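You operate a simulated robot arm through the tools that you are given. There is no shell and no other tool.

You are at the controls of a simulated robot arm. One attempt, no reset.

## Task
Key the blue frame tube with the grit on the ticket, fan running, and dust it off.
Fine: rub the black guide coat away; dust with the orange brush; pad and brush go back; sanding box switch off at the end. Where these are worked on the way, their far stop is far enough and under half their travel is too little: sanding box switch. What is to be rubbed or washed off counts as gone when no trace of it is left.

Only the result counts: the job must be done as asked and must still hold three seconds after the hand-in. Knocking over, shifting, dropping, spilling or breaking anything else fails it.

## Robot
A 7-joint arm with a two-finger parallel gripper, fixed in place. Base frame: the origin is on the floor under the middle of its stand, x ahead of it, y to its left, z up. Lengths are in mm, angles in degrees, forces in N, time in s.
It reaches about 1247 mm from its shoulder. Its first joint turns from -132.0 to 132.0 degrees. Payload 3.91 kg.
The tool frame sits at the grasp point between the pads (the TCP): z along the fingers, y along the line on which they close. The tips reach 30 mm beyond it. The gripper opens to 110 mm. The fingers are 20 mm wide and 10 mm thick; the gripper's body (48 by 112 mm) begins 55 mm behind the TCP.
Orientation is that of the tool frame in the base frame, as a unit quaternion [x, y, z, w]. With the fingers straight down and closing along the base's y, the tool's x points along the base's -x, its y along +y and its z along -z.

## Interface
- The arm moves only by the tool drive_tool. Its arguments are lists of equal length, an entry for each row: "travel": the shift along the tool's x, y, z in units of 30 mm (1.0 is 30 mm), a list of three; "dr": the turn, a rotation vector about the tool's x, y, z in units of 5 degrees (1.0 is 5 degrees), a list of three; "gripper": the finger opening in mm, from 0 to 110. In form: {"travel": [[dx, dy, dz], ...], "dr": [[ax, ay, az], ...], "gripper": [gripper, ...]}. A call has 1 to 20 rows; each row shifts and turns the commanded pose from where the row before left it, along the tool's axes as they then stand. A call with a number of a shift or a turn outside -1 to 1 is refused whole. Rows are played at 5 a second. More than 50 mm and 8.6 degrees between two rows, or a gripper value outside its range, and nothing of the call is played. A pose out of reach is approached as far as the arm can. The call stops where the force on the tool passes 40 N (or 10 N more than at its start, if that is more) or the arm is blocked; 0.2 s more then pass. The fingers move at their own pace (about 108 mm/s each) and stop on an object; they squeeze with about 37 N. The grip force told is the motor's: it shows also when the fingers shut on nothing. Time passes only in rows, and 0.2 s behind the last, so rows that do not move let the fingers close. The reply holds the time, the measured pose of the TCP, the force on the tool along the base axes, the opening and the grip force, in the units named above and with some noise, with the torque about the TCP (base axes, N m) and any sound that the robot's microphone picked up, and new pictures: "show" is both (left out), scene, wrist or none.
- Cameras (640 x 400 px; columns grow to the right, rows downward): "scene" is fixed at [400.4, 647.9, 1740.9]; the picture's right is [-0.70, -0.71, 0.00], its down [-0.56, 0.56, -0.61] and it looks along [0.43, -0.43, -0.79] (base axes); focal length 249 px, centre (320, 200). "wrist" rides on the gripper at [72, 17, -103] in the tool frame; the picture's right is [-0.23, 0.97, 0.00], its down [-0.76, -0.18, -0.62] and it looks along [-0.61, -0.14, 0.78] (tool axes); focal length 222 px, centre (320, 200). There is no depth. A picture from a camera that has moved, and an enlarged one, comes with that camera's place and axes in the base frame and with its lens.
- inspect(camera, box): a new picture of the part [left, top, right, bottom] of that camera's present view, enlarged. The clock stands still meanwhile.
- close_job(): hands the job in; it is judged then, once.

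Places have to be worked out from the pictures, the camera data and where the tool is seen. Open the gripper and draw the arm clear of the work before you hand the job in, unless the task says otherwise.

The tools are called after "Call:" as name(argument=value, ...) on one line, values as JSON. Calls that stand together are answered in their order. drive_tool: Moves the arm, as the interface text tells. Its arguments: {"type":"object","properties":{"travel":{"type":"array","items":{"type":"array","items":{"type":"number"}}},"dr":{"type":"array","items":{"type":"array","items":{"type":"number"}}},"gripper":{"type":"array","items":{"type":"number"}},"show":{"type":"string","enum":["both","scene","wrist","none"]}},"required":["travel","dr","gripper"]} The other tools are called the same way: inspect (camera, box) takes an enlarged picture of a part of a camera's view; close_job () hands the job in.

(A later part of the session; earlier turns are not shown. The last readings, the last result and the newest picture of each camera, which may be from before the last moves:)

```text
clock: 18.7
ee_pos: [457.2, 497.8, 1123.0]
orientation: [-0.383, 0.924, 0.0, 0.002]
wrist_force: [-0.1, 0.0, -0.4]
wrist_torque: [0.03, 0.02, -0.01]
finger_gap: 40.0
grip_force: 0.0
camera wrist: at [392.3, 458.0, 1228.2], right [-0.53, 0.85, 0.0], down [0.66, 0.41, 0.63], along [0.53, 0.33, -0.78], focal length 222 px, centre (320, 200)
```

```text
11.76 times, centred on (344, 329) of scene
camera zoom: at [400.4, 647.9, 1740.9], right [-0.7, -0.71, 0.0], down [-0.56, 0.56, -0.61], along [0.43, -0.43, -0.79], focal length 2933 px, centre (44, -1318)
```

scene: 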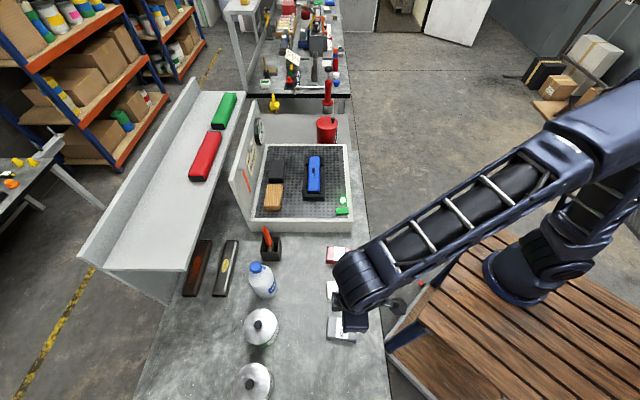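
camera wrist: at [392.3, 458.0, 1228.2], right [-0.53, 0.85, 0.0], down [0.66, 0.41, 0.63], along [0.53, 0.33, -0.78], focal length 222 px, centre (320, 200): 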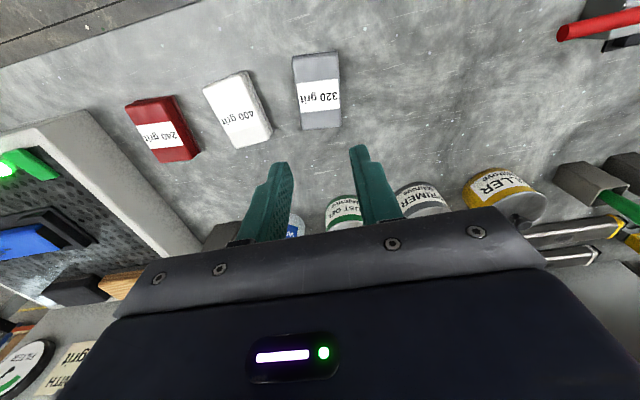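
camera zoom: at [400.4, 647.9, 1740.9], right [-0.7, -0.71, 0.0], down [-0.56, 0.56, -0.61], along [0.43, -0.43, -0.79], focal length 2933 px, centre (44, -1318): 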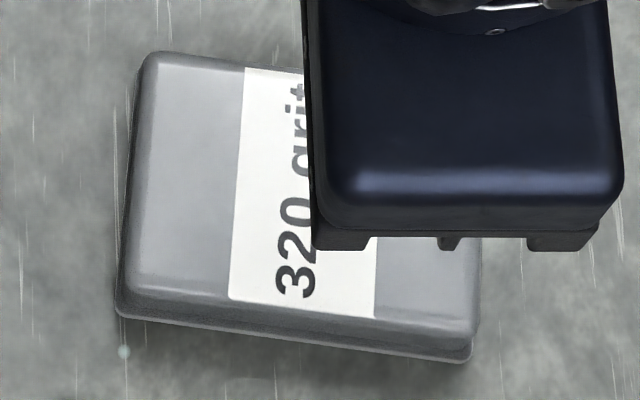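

The pad has barely moved; re-triangulating bench specks gives the bench at about z 881, lower than I assumed. I go back down with tips about 6 mm above the bench and re-grip.

Call:
drive_tool(travel=[[0, 0, 0.5], [0, 0, 0.95], [0, 0, 0.95], [0, 0, 0.95], [0, 0, 0.95], [0, 0, 0.95], [0, 0, 0.95], [0, 0, 0.3], [0, 0, 0.2], [0, 0, 0]], dr=[[0, 0, 0.65], [0, 0, 0.65], [0, 0, 0], [0, 0, 0], [0, 0, 0], [0, 0, 0], [0, 0, 0], [0, 0, 0], [0, 0, 0], [0, 0, 0]], gripper=[84, 84, 84, 84, 84, 84, 84, 84, 84, 84])

Call:
inspect(camera="wrist", box=[200, 80, 440, 230])

```text
clock: 20.9
ee_pos: [456.3, 497.4, 923.7]
orientation: [-0.33, 0.944, -0.001, 0.001]
wrist_force: [-0.8, 0.9, 0.0]
wrist_torque: [-0.02, 0.02, -0.02]
finger_gap: 84.2
grip_force: 0.2
camera wrist: at [389.4, 466.1, 1027.4], right [-0.43, 0.9, 0.0], down [0.7, 0.33, 0.63], along [0.57, 0.27, -0.78], focal length 222 px, centre (320, 200)
```

scene: 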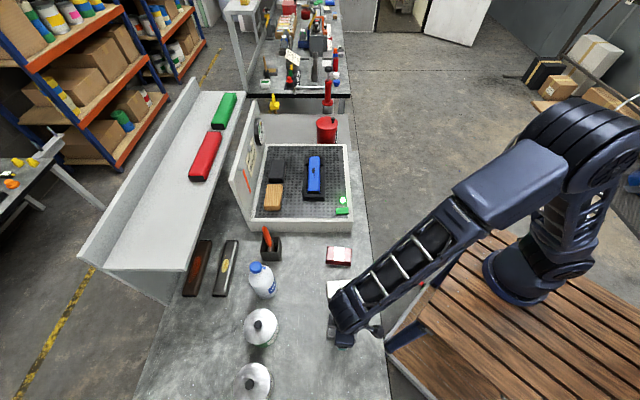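
wrist: 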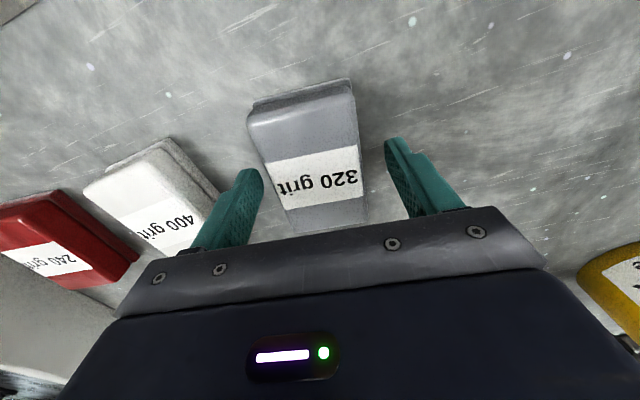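

```text
2.67 times, centred on (320, 155) of wrist
camera zoom: at [389.4, 466.1, 1027.4], right [-0.43, 0.9, 0.0], down [0.7, 0.33, 0.63], along [0.57, 0.27, -0.78], focal length 592 px, centre (320, 320)
```

zoom: 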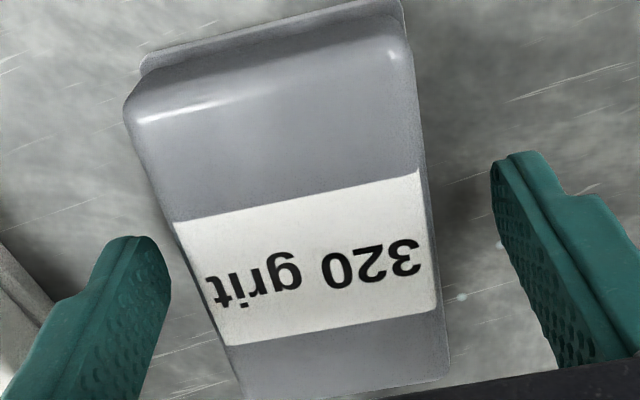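

Tips are at about z 894. I lower 7 mm more in small steps, then close.

Call:
drive_tool(travel=[[0, 0, 0.08], [0, 0, 0.08], [0, 0, 0.07], [0, 0, 0], [0, 0, 0], [0, 0, 0], [0, 0, 0]], dr=[[0, 0, 0], [0, 0, 0], [0, 0, 0], [0, 0, 0], [0, 0, 0], [0, 0, 0], [0, 0, 0]], gripper=[84, 84, 84, 60, 35, 35, 35])

Call:
inspect(camera="wrist", box=[200, 80, 440, 230])

```text
clock: 22.5
ee_pos: [458.0, 497.9, 918.3]
orientation: [-0.33, 0.944, 0.0, 0.001]
wrist_force: [0.1, 0.0, -0.4]
wrist_torque: [-0.01, -0.03, 0.0]
finger_gap: 59.1
grip_force: 37.2
camera wrist: at [389.1, 465.8, 1021.2], right [-0.43, 0.9, 0.0], down [0.7, 0.33, 0.63], along [0.57, 0.27, -0.78], focal length 222 px, centre (320, 200)
```

scene: 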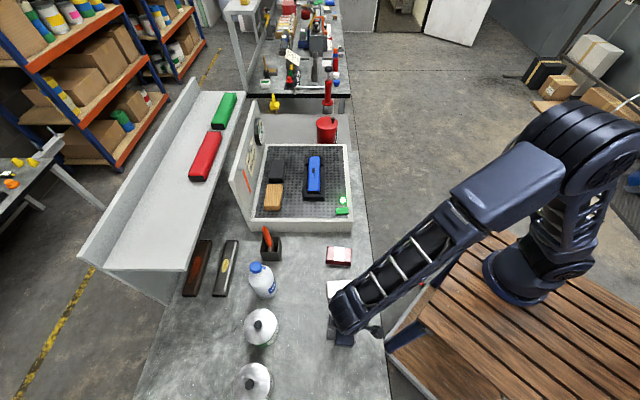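
wrist: 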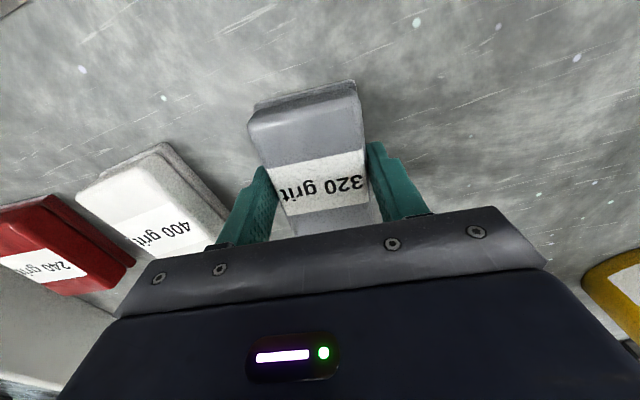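

```text
2.67 times, centred on (320, 155) of wrist
camera zoom: at [389.1, 465.8, 1021.2], right [-0.43, 0.9, 0.0], down [0.7, 0.33, 0.63], along [0.57, 0.27, -0.78], focal length 592 px, centre (320, 320)
```

zoom: 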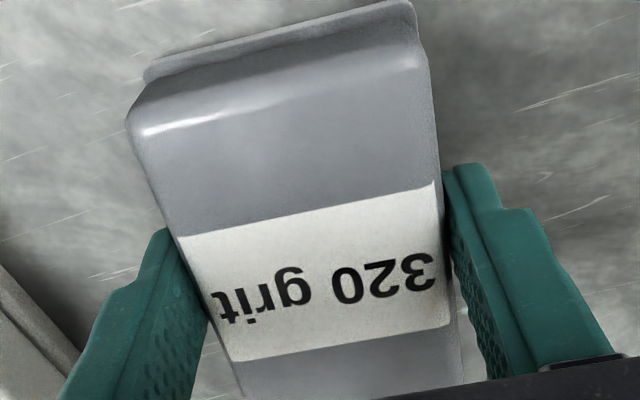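

Gripped at 59 mm with the tips now about 10 mm lower on the pad. I lift 30 mm slowly and check that it comes along.

Call:
drive_tool(travel=[[0, 0, -0.2], [0, 0, -0.3], [0, 0, -0.5], [0, 0, 0]], dr=[[0, 0, 0], [0, 0, 0], [0, 0, 0], [0, 0, 0]], gripper=[35, 35, 35, 35])

Call:
inspect(camera="wrist", box=[200, 80, 440, 230])

```text
clock: 23.5
ee_pos: [456.8, 497.4, 947.3]
orientation: [-0.33, 0.944, 0.001, 0.002]
wrist_force: [-0.4, -0.1, -0.5]
wrist_torque: [0.0, 0.02, 0.02]
finger_gap: 59.2
grip_force: 37.2
camera wrist: at [389.0, 466.1, 1050.7], right [-0.43, 0.9, 0.0], down [0.7, 0.33, 0.63], along [0.57, 0.27, -0.78], focal length 222 px, centre (320, 200)
```

scene: 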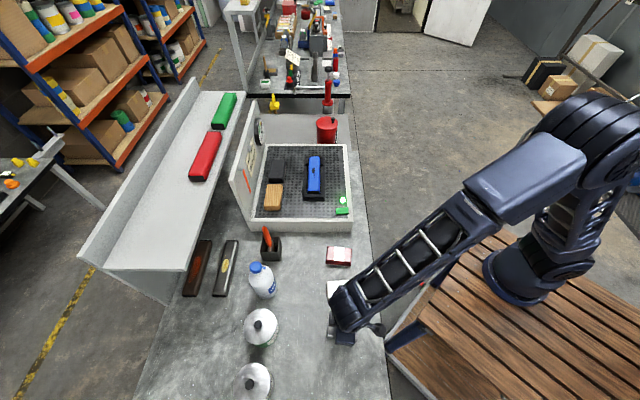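
wrist: 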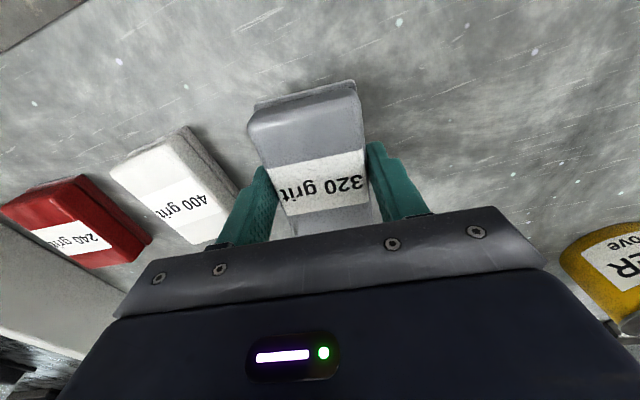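

```text
2.67 times, centred on (320, 155) of wrist
camera zoom: at [389.0, 466.1, 1050.7], right [-0.43, 0.9, 0.0], down [0.7, 0.33, 0.63], along [0.57, 0.27, -0.78], focal length 592 px, centre (320, 320)
```

zoom: 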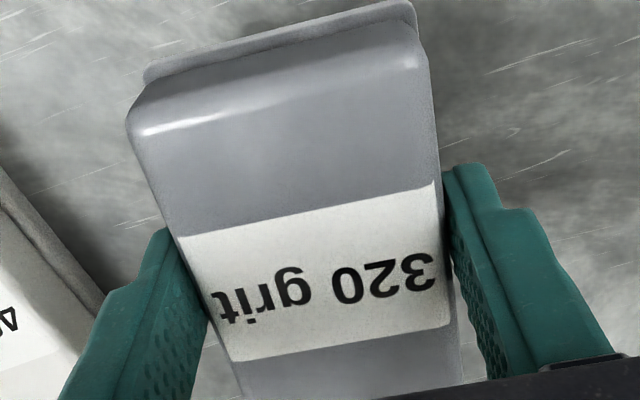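

The pad is held and rises with the gripper. I lift it to a safe height, turn back to bench alignment and pause short of the tube so the wrist camera can see the tube and cradle.

Call:
drive_tool(travel=[[0, 0, -1], [0, 0, -1], [0, 0, -1], [0, 0, -1], [0, 0, -1], [0, 0, -1], [-0.165, -0.925, 0], [-0.165, -0.925, 0], [-0.165, -0.925, 0], [-0.165, -0.925, 0], [-0.165, -0.925, 0], [-0.165, -0.925, 0], [-0.165, -0.925, 0], [-0.165, -0.925, 0], [-0.165, -0.925, 0], [-0.165, -0.925, 0], [-0.165, -0.925, 0], [-0.165, -0.925, 0], [-0.165, -0.925, 0], [-0.165, -0.925, 0]], dr=[[0, 0, 0], [0, 0, 0], [0, 0, 0], [0, 0, 0], [0, 0, -0.65], [0, 0, -0.65], [0, 0, 0], [0, 0, 0], [0, 0, 0], [0, 0, 0], [0, 0, 0], [0, 0, 0], [0, 0, 0], [0, 0, 0], [0, 0, 0], [0, 0, 0], [0, 0, 0], [0, 0, 0], [0, 0, 0], [0, 0, 0]], gripper=[35, 35, 35, 35, 35, 35, 35, 35, 35, 35, 35, 35, 35, 35, 35, 35, 35, 35, 35, 35])

Call:
inspect(camera="wrist", box=[60, 100, 260, 230])

Call:
inspect(camera="scene", box=[260, 120, 380, 220])

```text
clock: 27.7
ee_pos: [782.1, 271.5, 1127.8]
orientation: [-0.383, 0.924, 0.0, 0.002]
wrist_force: [-0.6, 0.8, 0.2]
wrist_torque: [-0.02, -0.02, 0.01]
finger_gap: 59.2
grip_force: 36.2
camera wrist: at [717.4, 231.9, 1232.1], right [-0.53, 0.85, 0.0], down [0.66, 0.41, 0.63], along [0.53, 0.33, -0.78], focal length 222 px, centre (320, 200)
```

scene: 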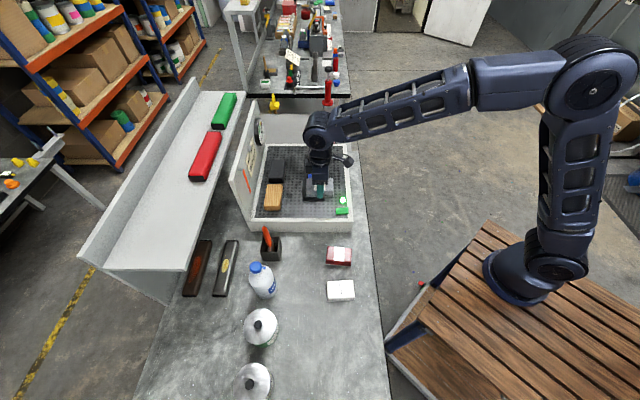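
wrist: 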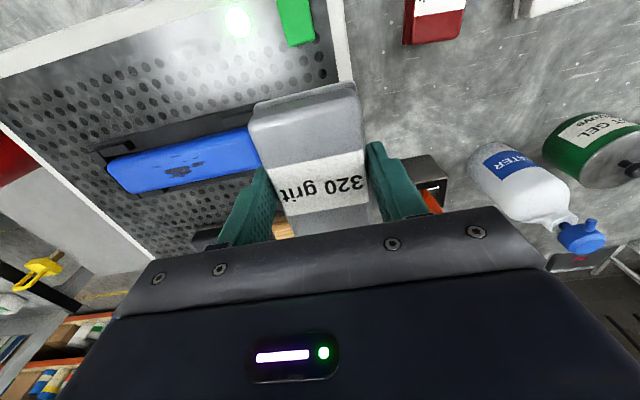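

```text
3.08 times, centred on (160, 165) of wrist
camera zoom: at [717.4, 231.9, 1232.1], right [-0.53, 0.85, 0.0], down [0.66, 0.41, 0.63], along [0.53, 0.33, -0.78], focal length 684 px, centre (812, 308)
```

zoom: 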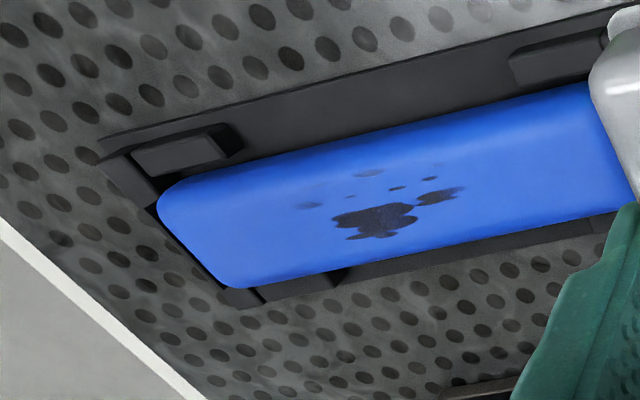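

```text
4.00 times, centred on (320, 170) of scene
camera zoom: at [400.4, 647.9, 1740.9], right [-0.7, -0.71, 0.0], down [-0.56, 0.56, -0.61], along [0.43, -0.43, -0.79], focal length 997 px, centre (320, 320)
```

zoom: 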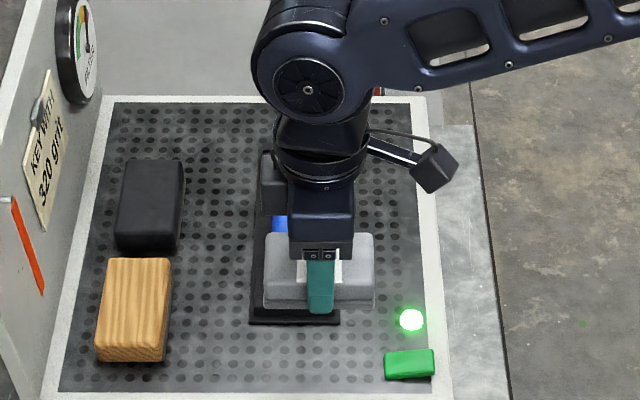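

The guide coat shows as a main patch plus small spots around p≈505–577 on the tube top. I carry the pad over the tube and stop about 25 mm above it.

Call:
drive_tool(travel=[[-0.09, -0.852, 0.3], [-0.09, -0.852, 0.3], [-0.09, -0.852, 0.3], [-0.09, -0.852, 0.3], [-0.09, -0.852, 0.3], [-0.09, -0.852, 0.3], [-0.09, -0.852, 0.3], [0, 0, 0]], dr=[[0, 0, 0], [0, 0, 0], [0, 0, 0], [0, 0, 0], [0, 0, 0], [0, 0, 0], [0, 0, 0], [0, 0, 0]], gripper=[35, 35, 35, 35, 35, 35, 35, 35])

Call:
inspect(camera="wrist", box=[200, 70, 440, 220])

Call:
inspect(camera="scene", box=[270, 130, 366, 190])

```text
clock: 29.5
ee_pos: [921.2, 158.2, 1065.4]
orientation: [-0.383, 0.924, 0.0, 0.002]
wrist_force: [-0.5, 0.4, 0.3]
wrist_torque: [-0.01, 0.0, 0.02]
finger_gap: 59.1
grip_force: 36.4
camera wrist: at [857.7, 118.4, 1169.6], right [-0.53, 0.85, 0.0], down [0.66, 0.41, 0.63], along [0.53, 0.33, -0.78], focal length 222 px, centre (320, 200)
```

scene: 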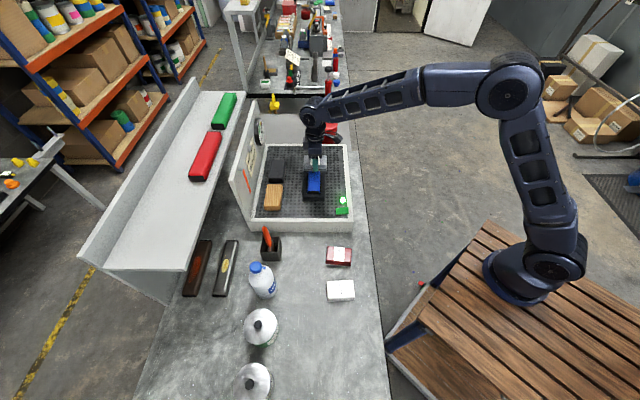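
wrist: 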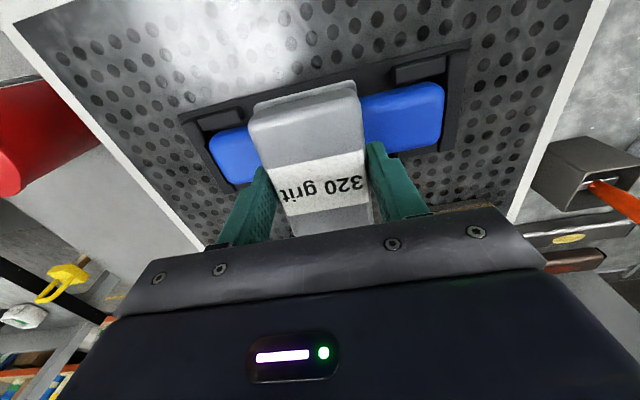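

```text
2.67 times, centred on (320, 145) of wrist
camera zoom: at [857.7, 118.4, 1169.6], right [-0.53, 0.85, 0.0], down [0.66, 0.41, 0.63], along [0.53, 0.33, -0.78], focal length 592 px, centre (320, 347)
```

zoom: 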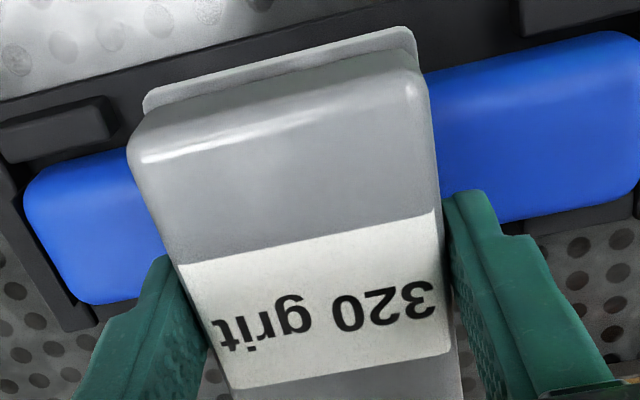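

```text
6.67 times, centred on (318, 160) of scene
camera zoom: at [400.4, 647.9, 1740.9], right [-0.7, -0.71, 0.0], down [-0.56, 0.56, -0.61], along [0.43, -0.43, -0.79], focal length 1662 px, centre (333, 467)
```

zoom: 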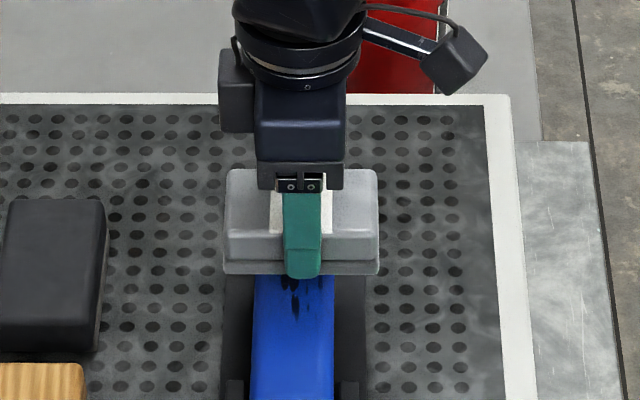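

The pad hangs centred over the tube. I descend 20 mm, then continue in 1 mm steps to feel for contact.

Call:
drive_tool(travel=[[0, 0, 0.2], [0, 0, 0.2], [0, 0, 0.15], [0, 0, 0.1], [0, 0, 0.033], [0, 0, 0.033], [0, 0, 0]], dr=[[0, 0, 0], [0, 0, 0], [0, 0, 0], [0, 0, 0], [0, 0, 0], [0, 0, 0], [0, 0, 0]], gripper=[35, 35, 35, 35, 35, 35, 35], show="scene")

Call:
inspect(camera="scene", box=[270, 130, 366, 190])

Call:
inspect(camera="wrist", box=[200, 70, 440, 220])

```text
clock: 31.1
ee_pos: [921.6, 158.2, 1043.8]
orientation: [-0.382, 0.924, -0.001, 0.002]
wrist_force: [-0.3, 0.4, 0.3]
wrist_torque: [-0.01, 0.02, -0.01]
finger_gap: 59.1
grip_force: 37.1
```

scene: 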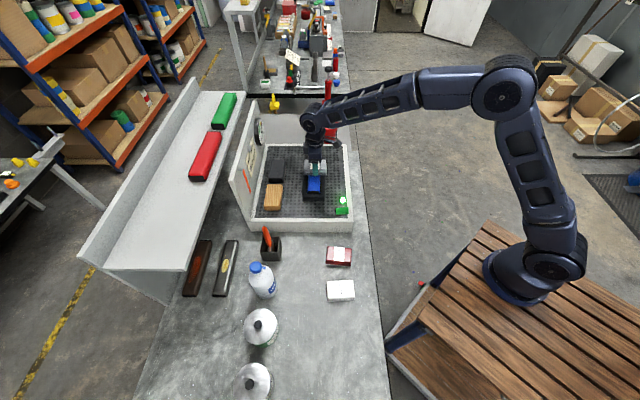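

```text
6.67 times, centred on (318, 160) of scene
camera zoom: at [400.4, 647.9, 1740.9], right [-0.7, -0.71, 0.0], down [-0.56, 0.56, -0.61], along [0.43, -0.43, -0.79], focal length 1662 px, centre (333, 467)
```

zoom: 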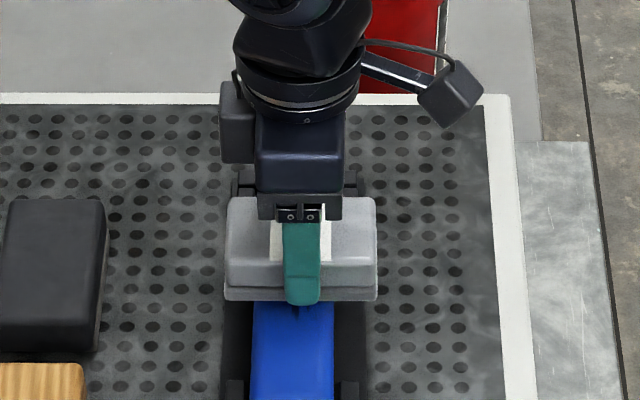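

```text
2.67 times, centred on (320, 145) of wrist
camera zoom: at [857.7, 119.2, 1147.7], right [-0.53, 0.85, 0.0], down [0.66, 0.41, 0.63], along [0.53, 0.33, -0.78], focal length 592 px, centre (320, 347)
```

zoom: 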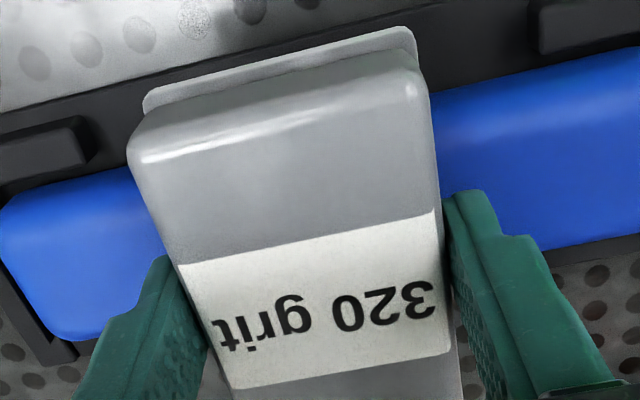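

No contact yet at TCP z 1044. I continue down in 1 mm steps.

Call:
drive_tool(travel=[[0, 0, 0.033], [0, 0, 0.033], [0, 0, 0.033], [0, 0, 0.033], [0, 0, 0]], dr=[[0, 0, 0], [0, 0, 0], [0, 0, 0], [0, 0, 0], [0, 0, 0]], gripper=[35, 35, 35, 35, 35], show="none")

```text
clock: 32.3
ee_pos: [922.2, 159.4, 1039.7]
orientation: [-0.383, 0.924, 0.0, 0.001]
wrist_force: [-0.7, 0.9, -0.7]
wrist_torque: [0.06, 0.0, 0.02]
finger_gap: 59.4
grip_force: 36.8
```

Call:
drive_tool(travel=[[0, 0, 0.033], [0, 0, 0.033], [0, 0, 0]], dr=[[0, 0, 0], [0, 0, 0], [0, 0, 0]], gripper=[35, 35, 35], show="none")

```text
clock: 33.1
ee_pos: [922.1, 158.5, 1037.6]
orientation: [-0.382, 0.924, -0.001, 0.003]
wrist_force: [-0.7, 0.7, -0.5]
wrist_torque: [0.02, 0.01, -0.02]
finger_gap: 58.9
grip_force: 37.0
```

Still free at TCP z 1037.6; I go on in 1 mm steps.

Call:
drive_tool(travel=[[0, 0, 0.033], [0, 0, 0.033], [0, 0, 0]], dr=[[0, 0, 0], [0, 0, 0], [0, 0, 0]], gripper=[35, 35, 35], show="none")

```text
clock: 33.9
ee_pos: [920.8, 158.7, 1036.9]
orientation: [-0.383, 0.924, 0.0, 0.002]
wrist_force: [0.4, -0.1, 0.3]
wrist_torque: [0.0, 0.0, 0.01]
finger_gap: 59.1
grip_force: 37.8
```

Still no contact force. I go on and look at the gap.

Call:
drive_tool(travel=[[0, 0, 0.033], [0, 0, 0.033], [0, 0, 0]], dr=[[0, 0, 0], [0, 0, 0], [0, 0, 0]], gripper=[35, 35, 35], show="none")

Call:
inspect(camera="scene", box=[290, 150, 346, 190])

Call:
inspect(camera="wrist", box=[180, 60, 440, 220])

```text
clock: 34.7
ee_pos: [922.5, 158.9, 1034.1]
orientation: [-0.383, 0.924, 0.0, 0.002]
wrist_force: [0.2, -1.1, 0.1]
wrist_torque: [0.03, -0.02, -0.04]
finger_gap: 59.1
grip_force: 37.4
```

```text
10.00 times, centred on (318, 170) of scene
camera zoom: at [400.4, 647.9, 1740.9], right [-0.7, -0.71, 0.0], down [-0.56, 0.56, -0.61], along [0.43, -0.43, -0.79], focal length 2493 px, centre (340, 500)
```

zoom: 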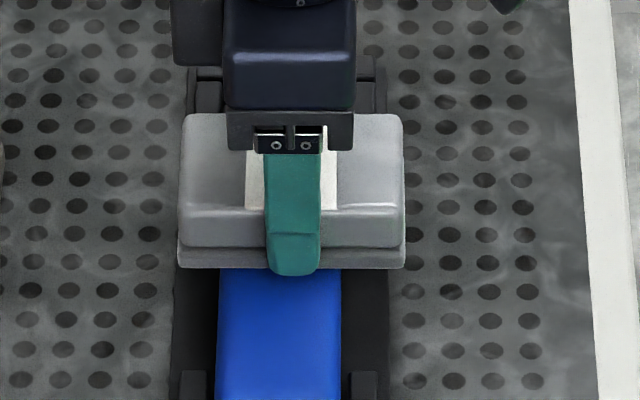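

```text
2.46 times, centred on (310, 140) of wrist
camera zoom: at [857.7, 119.3, 1137.7], right [-0.53, 0.85, 0.0], down [0.66, 0.41, 0.63], along [0.53, 0.33, -0.78], focal length 547 px, centre (345, 348)
```

zoom: 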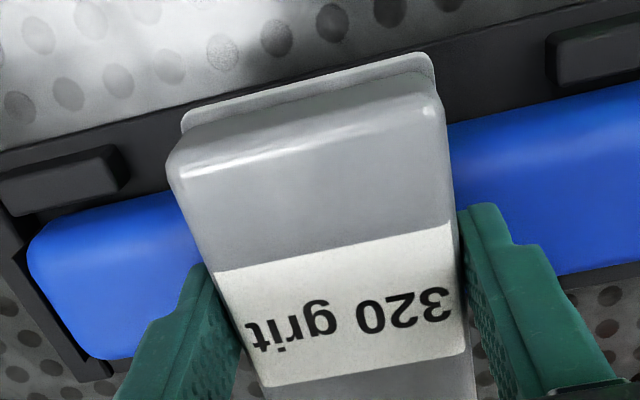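

The gap is nearly closed. I continue down in 1 mm steps, watching the force.

Call:
drive_tool(travel=[[0, 0, 0.033], [0, 0, 0.033], [0, 0, 0]], dr=[[0, 0, 0], [0, 0, 0], [0, 0, 0]], gripper=[35, 35, 35], show="none")

```text
clock: 35.5
ee_pos: [922.4, 157.9, 1033.4]
orientation: [-0.382, 0.924, 0.0, 0.003]
wrist_force: [0.7, -0.2, 4.0]
wrist_torque: [0.09, 0.09, -0.02]
finger_gap: 58.8
grip_force: 36.7
```

Contact: 4 N upward. I press about 0.7 mm more to get a firmer but safe load.

Call:
drive_tool(travel=[[0, 0, 0.025], [0, 0, 0]], dr=[[0, 0, 0], [0, 0, 0]], gripper=[35, 35], show="none")

```text
clock: 36.1
ee_pos: [920.7, 158.7, 1031.2]
orientation: [-0.383, 0.924, 0.001, 0.002]
wrist_force: [1.6, -0.5, 13.0]
wrist_torque: [0.1, 0.07, -0.02]
finger_gap: 59.0
grip_force: 36.9
```

13 N of load — about right. I rub along the tube axis with slow strokes between p≈500 and p≈570.

Call:
drive_tool(travel=[[0, 0.333, 0], [0, 0.333, 0], [0, 0.333, 0], [0, 0.333, 0], [0, -0.333, 0], [0, -0.333, 0], [0, -0.333, 0], [0, -0.333, 0], [0, -0.333, 0], [0, -0.333, 0], [0, -0.333, 0], [0, 0.333, 0], [0, 0.333, 0], [0, 0.333, 0], [0, 0.333, 0], [0, 0.333, 0], [0, 0.333, 0], [0, 0.333, 0]], dr=[[0, 0, 0], [0, 0, 0], [0, 0, 0], [0, 0, 0], [0, 0, 0], [0, 0, 0], [0, 0, 0], [0, 0, 0], [0, 0, 0], [0, 0, 0], [0, 0, 0], [0, 0, 0], [0, 0, 0], [0, 0, 0], [0, 0, 0], [0, 0, 0], [0, 0, 0], [0, 0, 0]], gripper=[35, 35, 35, 35, 35, 35, 35, 35, 35, 35, 35, 35, 35, 35, 35, 35, 35, 35])

Call:
inspect(camera="wrist", box=[100, 60, 360, 220])

```text
clock: 39.9
ee_pos: [893.3, 185.5, 1031.3]
orientation: [-0.382, 0.924, 0.0, 0.002]
wrist_force: [14.0, -14.3, 29.8]
wrist_torque: [-0.41, -0.4, -0.07]
finger_gap: 59.1
grip_force: 37.1
camera wrist: at [829.1, 146.7, 1135.4], right [-0.53, 0.85, 0.0], down [0.66, 0.41, 0.63], along [0.53, 0.33, -0.78], focal length 222 px, centre (320, 200)
```

scene: 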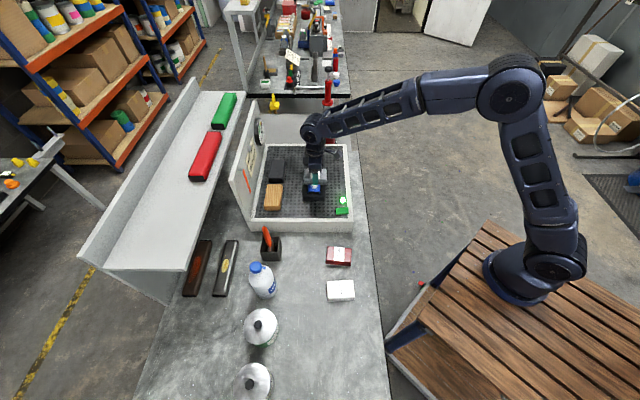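
wrist: 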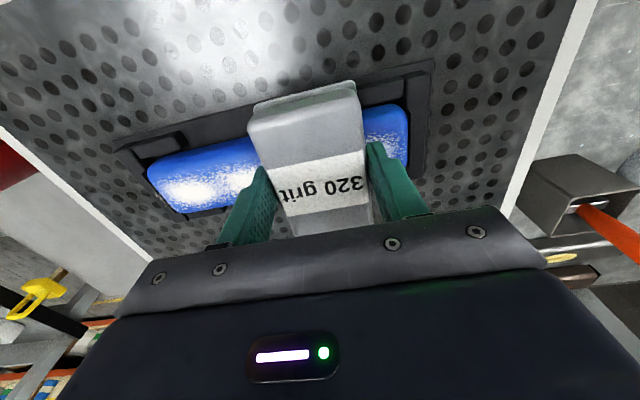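

```text
2.46 times, centred on (230, 140) of wrist
camera zoom: at [829.1, 146.7, 1135.4], right [-0.53, 0.85, 0.0], down [0.66, 0.41, 0.63], along [0.53, 0.33, -0.78], focal length 547 px, centre (542, 348)
```

zoom: 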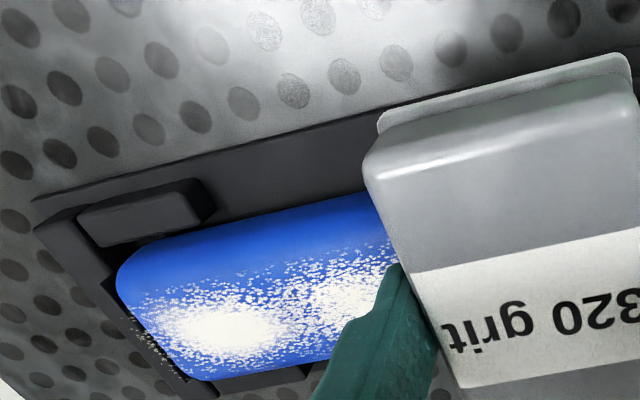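

White dust shows where the pad rubbed, and the load has crept up to 30 N. I lift off and look at the tube for remaining guide coat.

Call:
drive_tool(travel=[[0, 0, -0.1], [0, 0, -0.5], [0, 0.5, -1], [0, 1, -1], [0, 1, -0.5], [0, 1, 0], [0, 1, 0], [0, 0, 0]], dr=[[0, 0, 0], [0, 0, 0], [0, 0, 0], [0, 0, 0], [0, 0, 0], [0, 0, 0], [0, 0, 0], [0, 0, 0]], gripper=[35, 35, 35, 35, 35, 35, 35, 35])

Call:
inspect(camera="wrist", box=[60, 90, 270, 230])

Call:
inspect(camera="scene", box=[290, 145, 340, 210])

```text
clock: 41.7
ee_pos: [797.2, 283.3, 1124.4]
orientation: [-0.382, 0.924, 0.001, 0.002]
wrist_force: [-0.5, -0.5, -1.0]
wrist_torque: [0.01, -0.01, 0.0]
finger_gap: 59.2
grip_force: 36.7
camera wrist: at [733.4, 243.2, 1228.0], right [-0.53, 0.85, 0.0], down [0.66, 0.41, 0.63], along [0.53, 0.33, -0.78], focal length 222 px, centre (320, 200)
```

scene: 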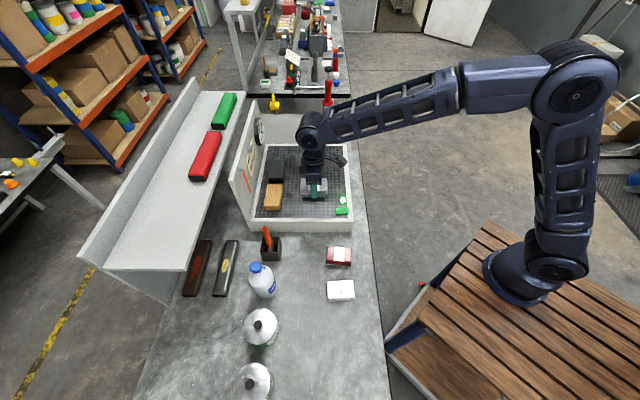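
wrist: 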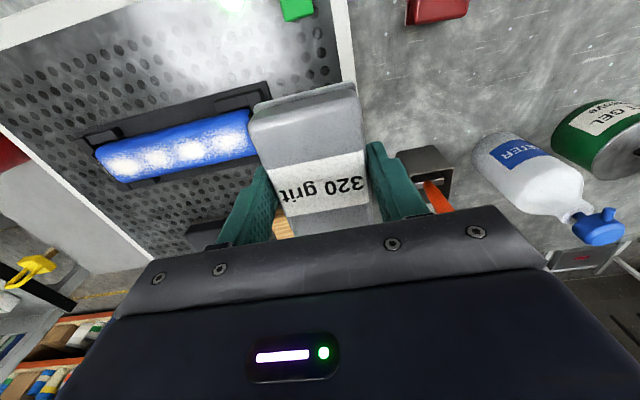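

```text
2.86 times, centred on (165, 160) of wrist
camera zoom: at [733.4, 243.2, 1228.0], right [-0.53, 0.85, 0.0], down [0.66, 0.41, 0.63], along [0.53, 0.33, -0.78], focal length 635 px, centre (763, 314)
```

zoom: 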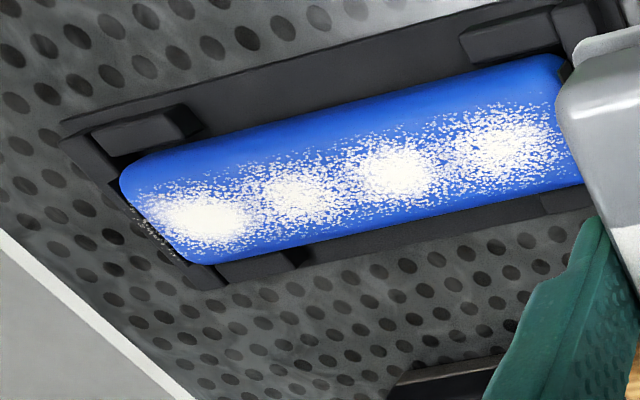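

```text
6.15 times, centred on (315, 178) of scene
camera zoom: at [400.4, 647.9, 1740.9], right [-0.7, -0.71, 0.0], down [-0.56, 0.56, -0.61], along [0.43, -0.43, -0.79], focal length 1534 px, centre (351, 338)
```

zoom: 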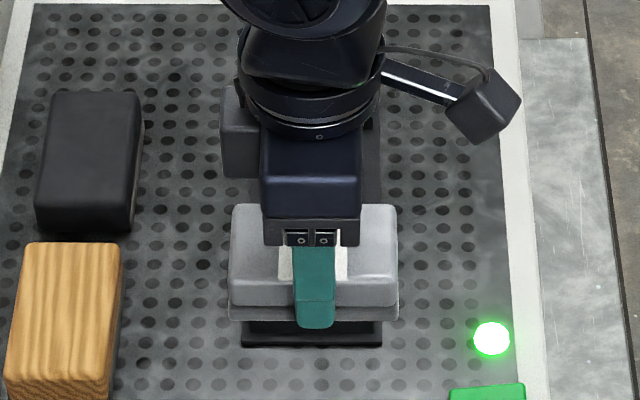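

No large black patch remains; I zoom in hard to look for any dark trace between the dust.

Call:
inspect(camera="wrist", box=[90, 110, 170, 190])

Call:
inspect(camera="wrist", box=[160, 90, 260, 180])

```text
5.00 times, centred on (130, 150) of wrist
camera zoom: at [733.4, 243.2, 1228.0], right [-0.53, 0.85, 0.0], down [0.66, 0.41, 0.63], along [0.53, 0.33, -0.78], focal length 1111 px, centre (1270, 450)
```

zoom: 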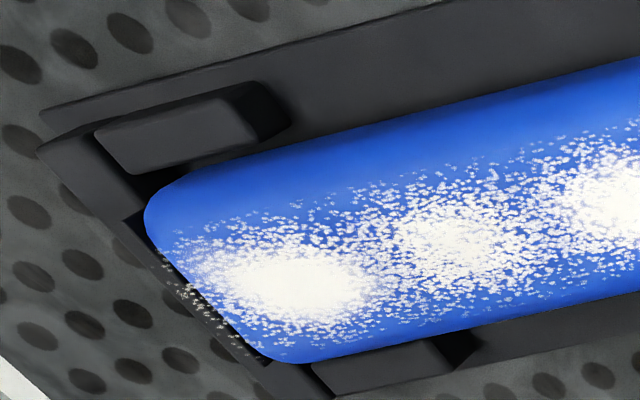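

```text
4.44 times, centred on (210, 135) of wrist
camera zoom: at [733.4, 243.2, 1228.0], right [-0.53, 0.85, 0.0], down [0.66, 0.41, 0.63], along [0.53, 0.33, -0.78], focal length 987 px, centre (809, 489)
```

zoom: 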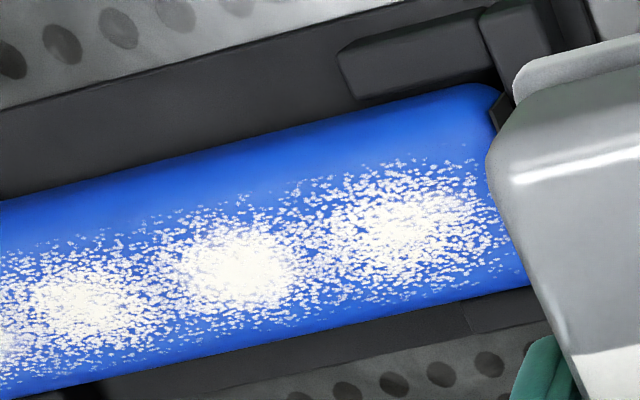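

No black is visible, though dust could hide a trace, so I go back for a second set of lighter strokes with small sideways offsets to be sure.

Call:
drive_tool(travel=[[0, -0.983, 0.333], [0, -0.983, 0.333], [0, -0.983, 0.333], [0, -0.983, 0.333], [0, -0.983, 0.333], [0, -0.983, 0.333], [0, 0, 0.5], [0, 0, 0.4], [0, 0, 0.1], [0, 0, 0.07], [0, 0, 0.02], [0, 0, 0]], dr=[[0, 0, 0], [0, 0, 0], [0, 0, 0], [0, 0, 0], [0, 0, 0], [0, 0, 0], [0, 0, 0], [0, 0, 0], [0, 0, 0], [0, 0, 0], [0, 0, 0], [0, 0, 0]], gripper=[35, 35, 35, 35, 35, 35, 35, 35, 35, 35, 35, 35], show="none")

```text
clock: 44.3
ee_pos: [922.8, 157.9, 1031.4]
orientation: [-0.382, 0.924, 0.0, 0.002]
wrist_force: [1.1, -0.2, 3.9]
wrist_torque: [0.08, 0.11, 0.02]
finger_gap: 59.2
grip_force: 37.4
```

4 N contact. I press half a millimetre more and run the second set of strokes.

Call:
drive_tool(travel=[[0, 0, 0.017], [0, 0.333, 0], [0, 0.333, 0], [0, 0.333, 0], [0, 0.333, 0], [0.2, 0, 0], [0, -0.333, 0], [0, -0.333, 0], [0, -0.333, 0], [0, -0.333, 0], [0, -0.333, 0], [0, -0.333, 0], [0, -0.333, 0], [-0.3, 0, 0], [0, 0.333, 0], [0, 0.333, 0], [0, 0.333, 0], [0.1, 0, 0]], dr=[[0, 0, 0], [0, 0, 0], [0, 0, 0], [0, 0, 0], [0, 0, 0], [0, 0, 0], [0, 0, 0], [0, 0, 0], [0, 0, 0], [0, 0, 0], [0, 0, 0], [0, 0, 0], [0, 0, 0], [0, 0, 0], [0, 0, 0], [0, 0, 0], [0, 0, 0], [0, 0, 0]], gripper=[35, 35, 35, 35, 35, 35, 35, 35, 35, 35, 35, 35, 35, 35, 35, 35, 35, 35], show="none")

```text
clock: 48.1
ee_pos: [923.0, 159.1, 1031.0]
orientation: [-0.383, 0.924, 0.0, 0.003]
wrist_force: [9.5, 3.0, 16.5]
wrist_torque: [0.09, -0.3, -0.01]
finger_gap: 59.3
grip_force: 36.7
```

Strokes completed with 10–17 N load. I lift off and look again.

Call:
drive_tool(travel=[[0, 0, -0.1], [0, 0, -0.5], [0, 0.9, -1], [0, 0.9, -1], [0, 1, -0.5], [0, 1, 0], [0, 1, 0], [0, 1, 0], [0, 0, 0]], dr=[[0, 0, 0], [0, 0, 0], [0, 0, 0], [0, 0, 0], [0, 0, 0], [0, 0, 0], [0, 0, 0], [0, 0, 0], [0, 0, 0]], gripper=[35, 35, 35, 35, 35, 35, 35, 35, 35])

Call:
inspect(camera="wrist", box=[90, 110, 170, 190])

Call:
inspect(camera="wrist", box=[160, 90, 260, 180])

```text
clock: 50.1
ee_pos: [799.3, 279.5, 1124.5]
orientation: [-0.383, 0.924, 0.0, 0.002]
wrist_force: [0.2, 0.2, 0.0]
wrist_torque: [0.01, 0.0, -0.03]
finger_gap: 59.2
grip_force: 36.7
camera wrist: at [735.1, 240.1, 1227.2], right [-0.53, 0.85, 0.0], down [0.66, 0.41, 0.63], along [0.53, 0.33, -0.78], focal length 222 px, centre (320, 200)
```

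scene: 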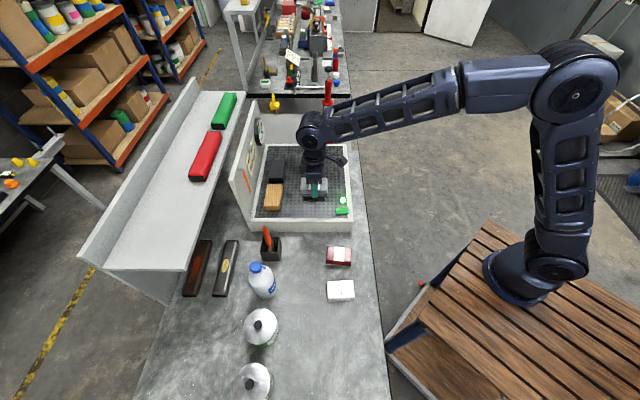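
wrist: 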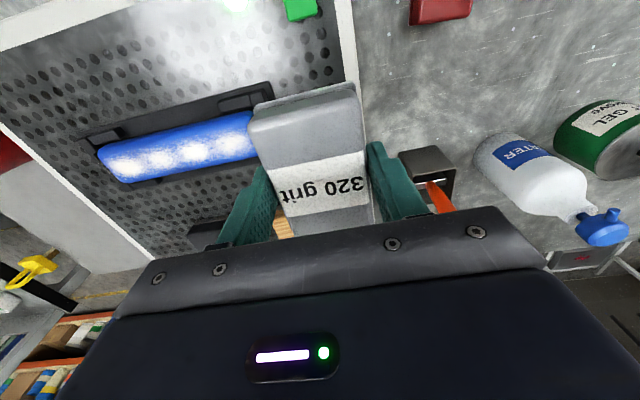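

```text
5.00 times, centred on (130, 150) of wrist
camera zoom: at [735.1, 240.1, 1227.2], right [-0.53, 0.85, 0.0], down [0.66, 0.41, 0.63], along [0.53, 0.33, -0.78], focal length 1111 px, centre (1270, 450)
```

zoom: 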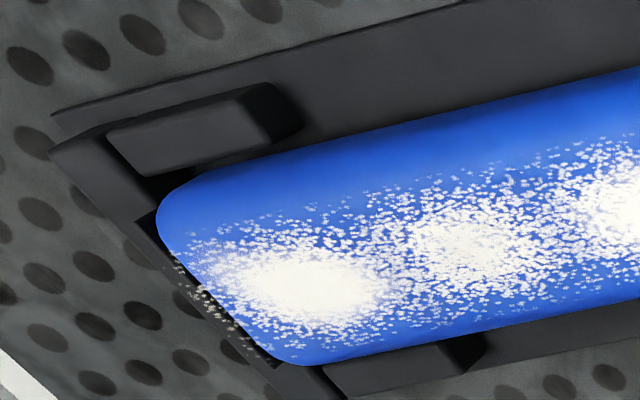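

```text
4.44 times, centred on (210, 135) of wrist
camera zoom: at [735.1, 240.1, 1227.2], right [-0.53, 0.85, 0.0], down [0.66, 0.41, 0.63], along [0.53, 0.33, -0.78], focal length 987 px, centre (809, 489)
```

zoom: 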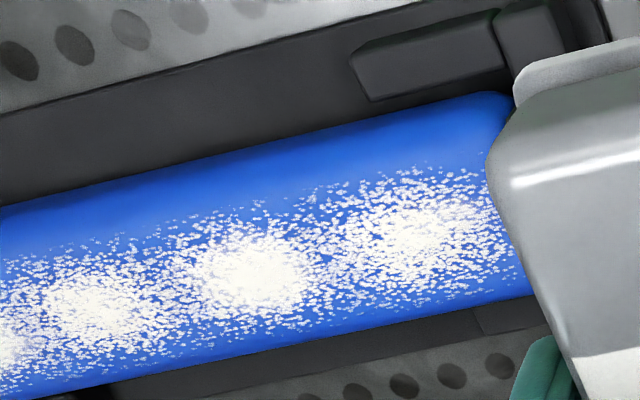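

The dust pattern is unchanged by the second set, so the coat appears fully rubbed. I carry the 320 pad back over its place, with the original yaw, and stop above the bench.

Call:
drive_tool(travel=[[0.208, 0.943, 0], [0.208, 0.943, 0], [0.208, 0.943, 0], [0.208, 0.943, 0], [0.208, 0.943, 0], [0.208, 0.943, 0], [0.208, 0.943, 0], [0.208, 0.943, 0], [0.208, 0.943, 0], [0.208, 0.943, 0], [0.208, 0.943, 0], [0.208, 0.943, 0], [0.208, 0.943, 0], [0.208, 0.943, 0], [0, 0, 0.5], [0, 0, 1], [0, 0, 1], [0, 0, 1], [0, 0, 1], [0, 0, 0.5]], dr=[[0, 0, 0], [0, 0, 0], [0, 0, 0], [0, 0, 0], [0, 0, 0], [0, 0, 0], [0, 0, 0], [0, 0, 0], [0, 0, 0], [0, 0, 0], [0, 0, 0], [0, 0, 0], [0, 0, 0], [0, 0, 0], [0, 0, 0.65], [0, 0, 0.65], [0, 0, 0], [0, 0, 0], [0, 0, 0], [0, 0, 0]], gripper=[35, 35, 35, 35, 35, 35, 35, 35, 35, 35, 35, 35, 35, 35, 35, 35, 35, 35, 35, 35])

Call:
inspect(camera="wrist", box=[60, 40, 460, 240])

Call:
inspect(camera="scene", box=[290, 140, 340, 210])

```text
clock: 54.3
ee_pos: [458.0, 498.0, 972.6]
orientation: [-0.33, 0.944, 0.0, 0.002]
wrist_force: [0.0, -0.5, -0.6]
wrist_torque: [0.02, -0.01, 0.02]
finger_gap: 59.1
grip_force: 36.8
camera wrist: at [389.8, 466.8, 1076.1], right [-0.43, 0.9, 0.0], down [0.7, 0.33, 0.63], along [0.57, 0.27, -0.78], focal length 222 px, centre (320, 200)
```

scene: 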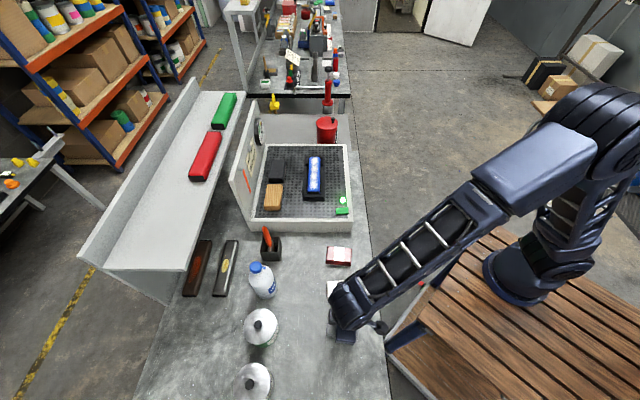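
wrist: 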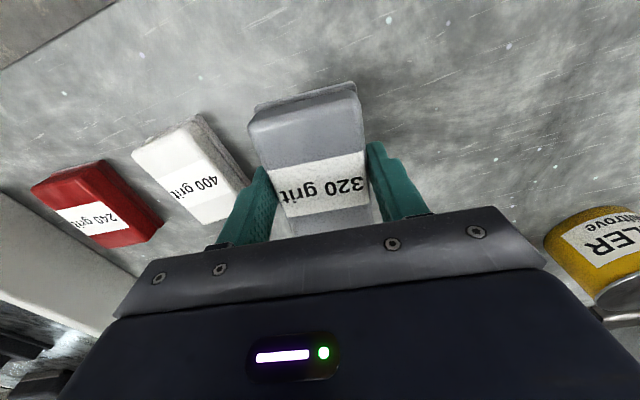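

```text
1.60 times, centred on (260, 140) of wrist
camera zoom: at [389.8, 466.8, 1076.1], right [-0.43, 0.9, 0.0], down [0.7, 0.33, 0.63], along [0.57, 0.27, -0.78], focal length 355 px, centre (416, 296)
```

zoom: 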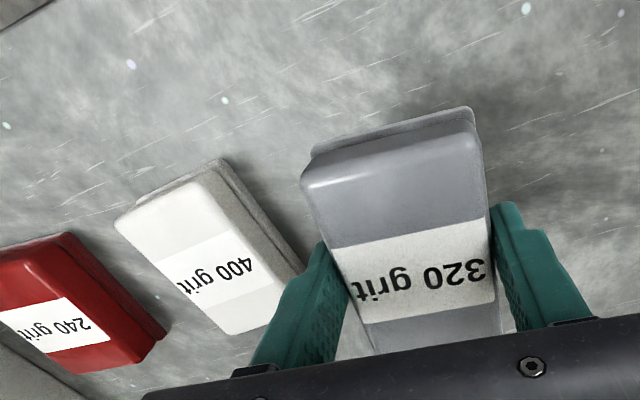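

```text
5.71 times, centred on (315, 175) of scene
camera zoom: at [400.4, 647.9, 1740.9], right [-0.7, -0.71, 0.0], down [-0.56, 0.56, -0.61], along [0.43, -0.43, -0.79], focal length 1424 px, centre (349, 343)
```

zoom: 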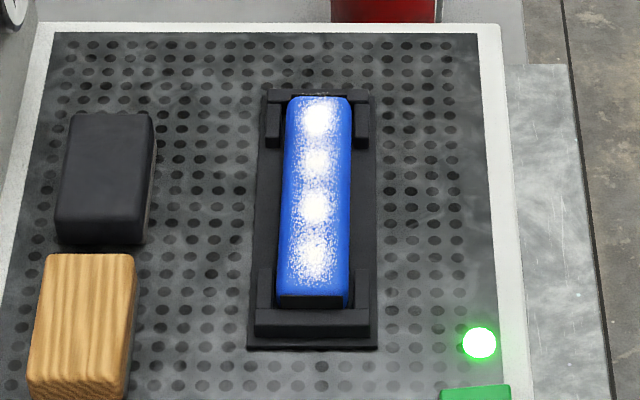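

The tube now shows only white dust, with no black visible from above. I lower the pad the last 54 mm to its bench spot.

Call:
drive_tool(travel=[[0, 0, 0.8], [0, 0, 0.6], [0, 0, 0.2], [0, 0, 0.1], [0, 0, 0.067], [0, 0, 0]], dr=[[0, 0, 0], [0, 0, 0], [0, 0, 0], [0, 0, 0], [0, 0, 0], [0, 0, 0]], gripper=[35, 35, 35, 35, 35, 35], show="wrist")

```text
clock: 55.7
ee_pos: [459.5, 498.6, 919.2]
orientation: [-0.33, 0.944, -0.001, 0.002]
wrist_force: [0.4, 0.2, -1.2]
wrist_torque: [0.01, 0.0, -0.02]
finger_gap: 59.0
grip_force: 37.0
camera wrist: at [390.5, 466.9, 1023.5], right [-0.43, 0.9, 0.0], down [0.7, 0.33, 0.63], along [0.57, 0.27, -0.78], focal length 222 px, centre (320, 200)
```

wrist: 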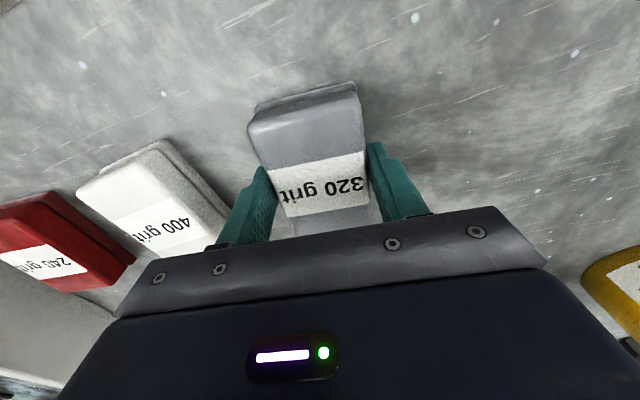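

Not yet touching. I lower in 1 mm steps to feel the bench.

Call:
drive_tool(travel=[[0, 0, 0.033], [0, 0, 0.02], [0, 0, 0]], dr=[[0, 0, 0], [0, 0, 0], [0, 0, 0]], gripper=[35, 35, 35], show="none")

```text
clock: 56.5
ee_pos: [458.5, 498.3, 917.6]
orientation: [-0.329, 0.944, 0.001, 0.002]
wrist_force: [0.1, 0.0, -0.4]
wrist_torque: [0.0, 0.02, 0.01]
finger_gap: 59.1
grip_force: 37.2
```

Call:
drive_tool(travel=[[0, 0, 0.02], [0, 0, 0.02], [0, 0, 0]], dr=[[0, 0, 0], [0, 0, 0], [0, 0, 0]], gripper=[35, 35, 35], show="none")

```text
clock: 57.3
ee_pos: [458.1, 498.3, 915.8]
orientation: [-0.33, 0.944, -0.001, 0.002]
wrist_force: [0.3, -0.2, 1.5]
wrist_torque: [0.0, 0.1, 0.0]
finger_gap: 59.2
grip_force: 37.1
```

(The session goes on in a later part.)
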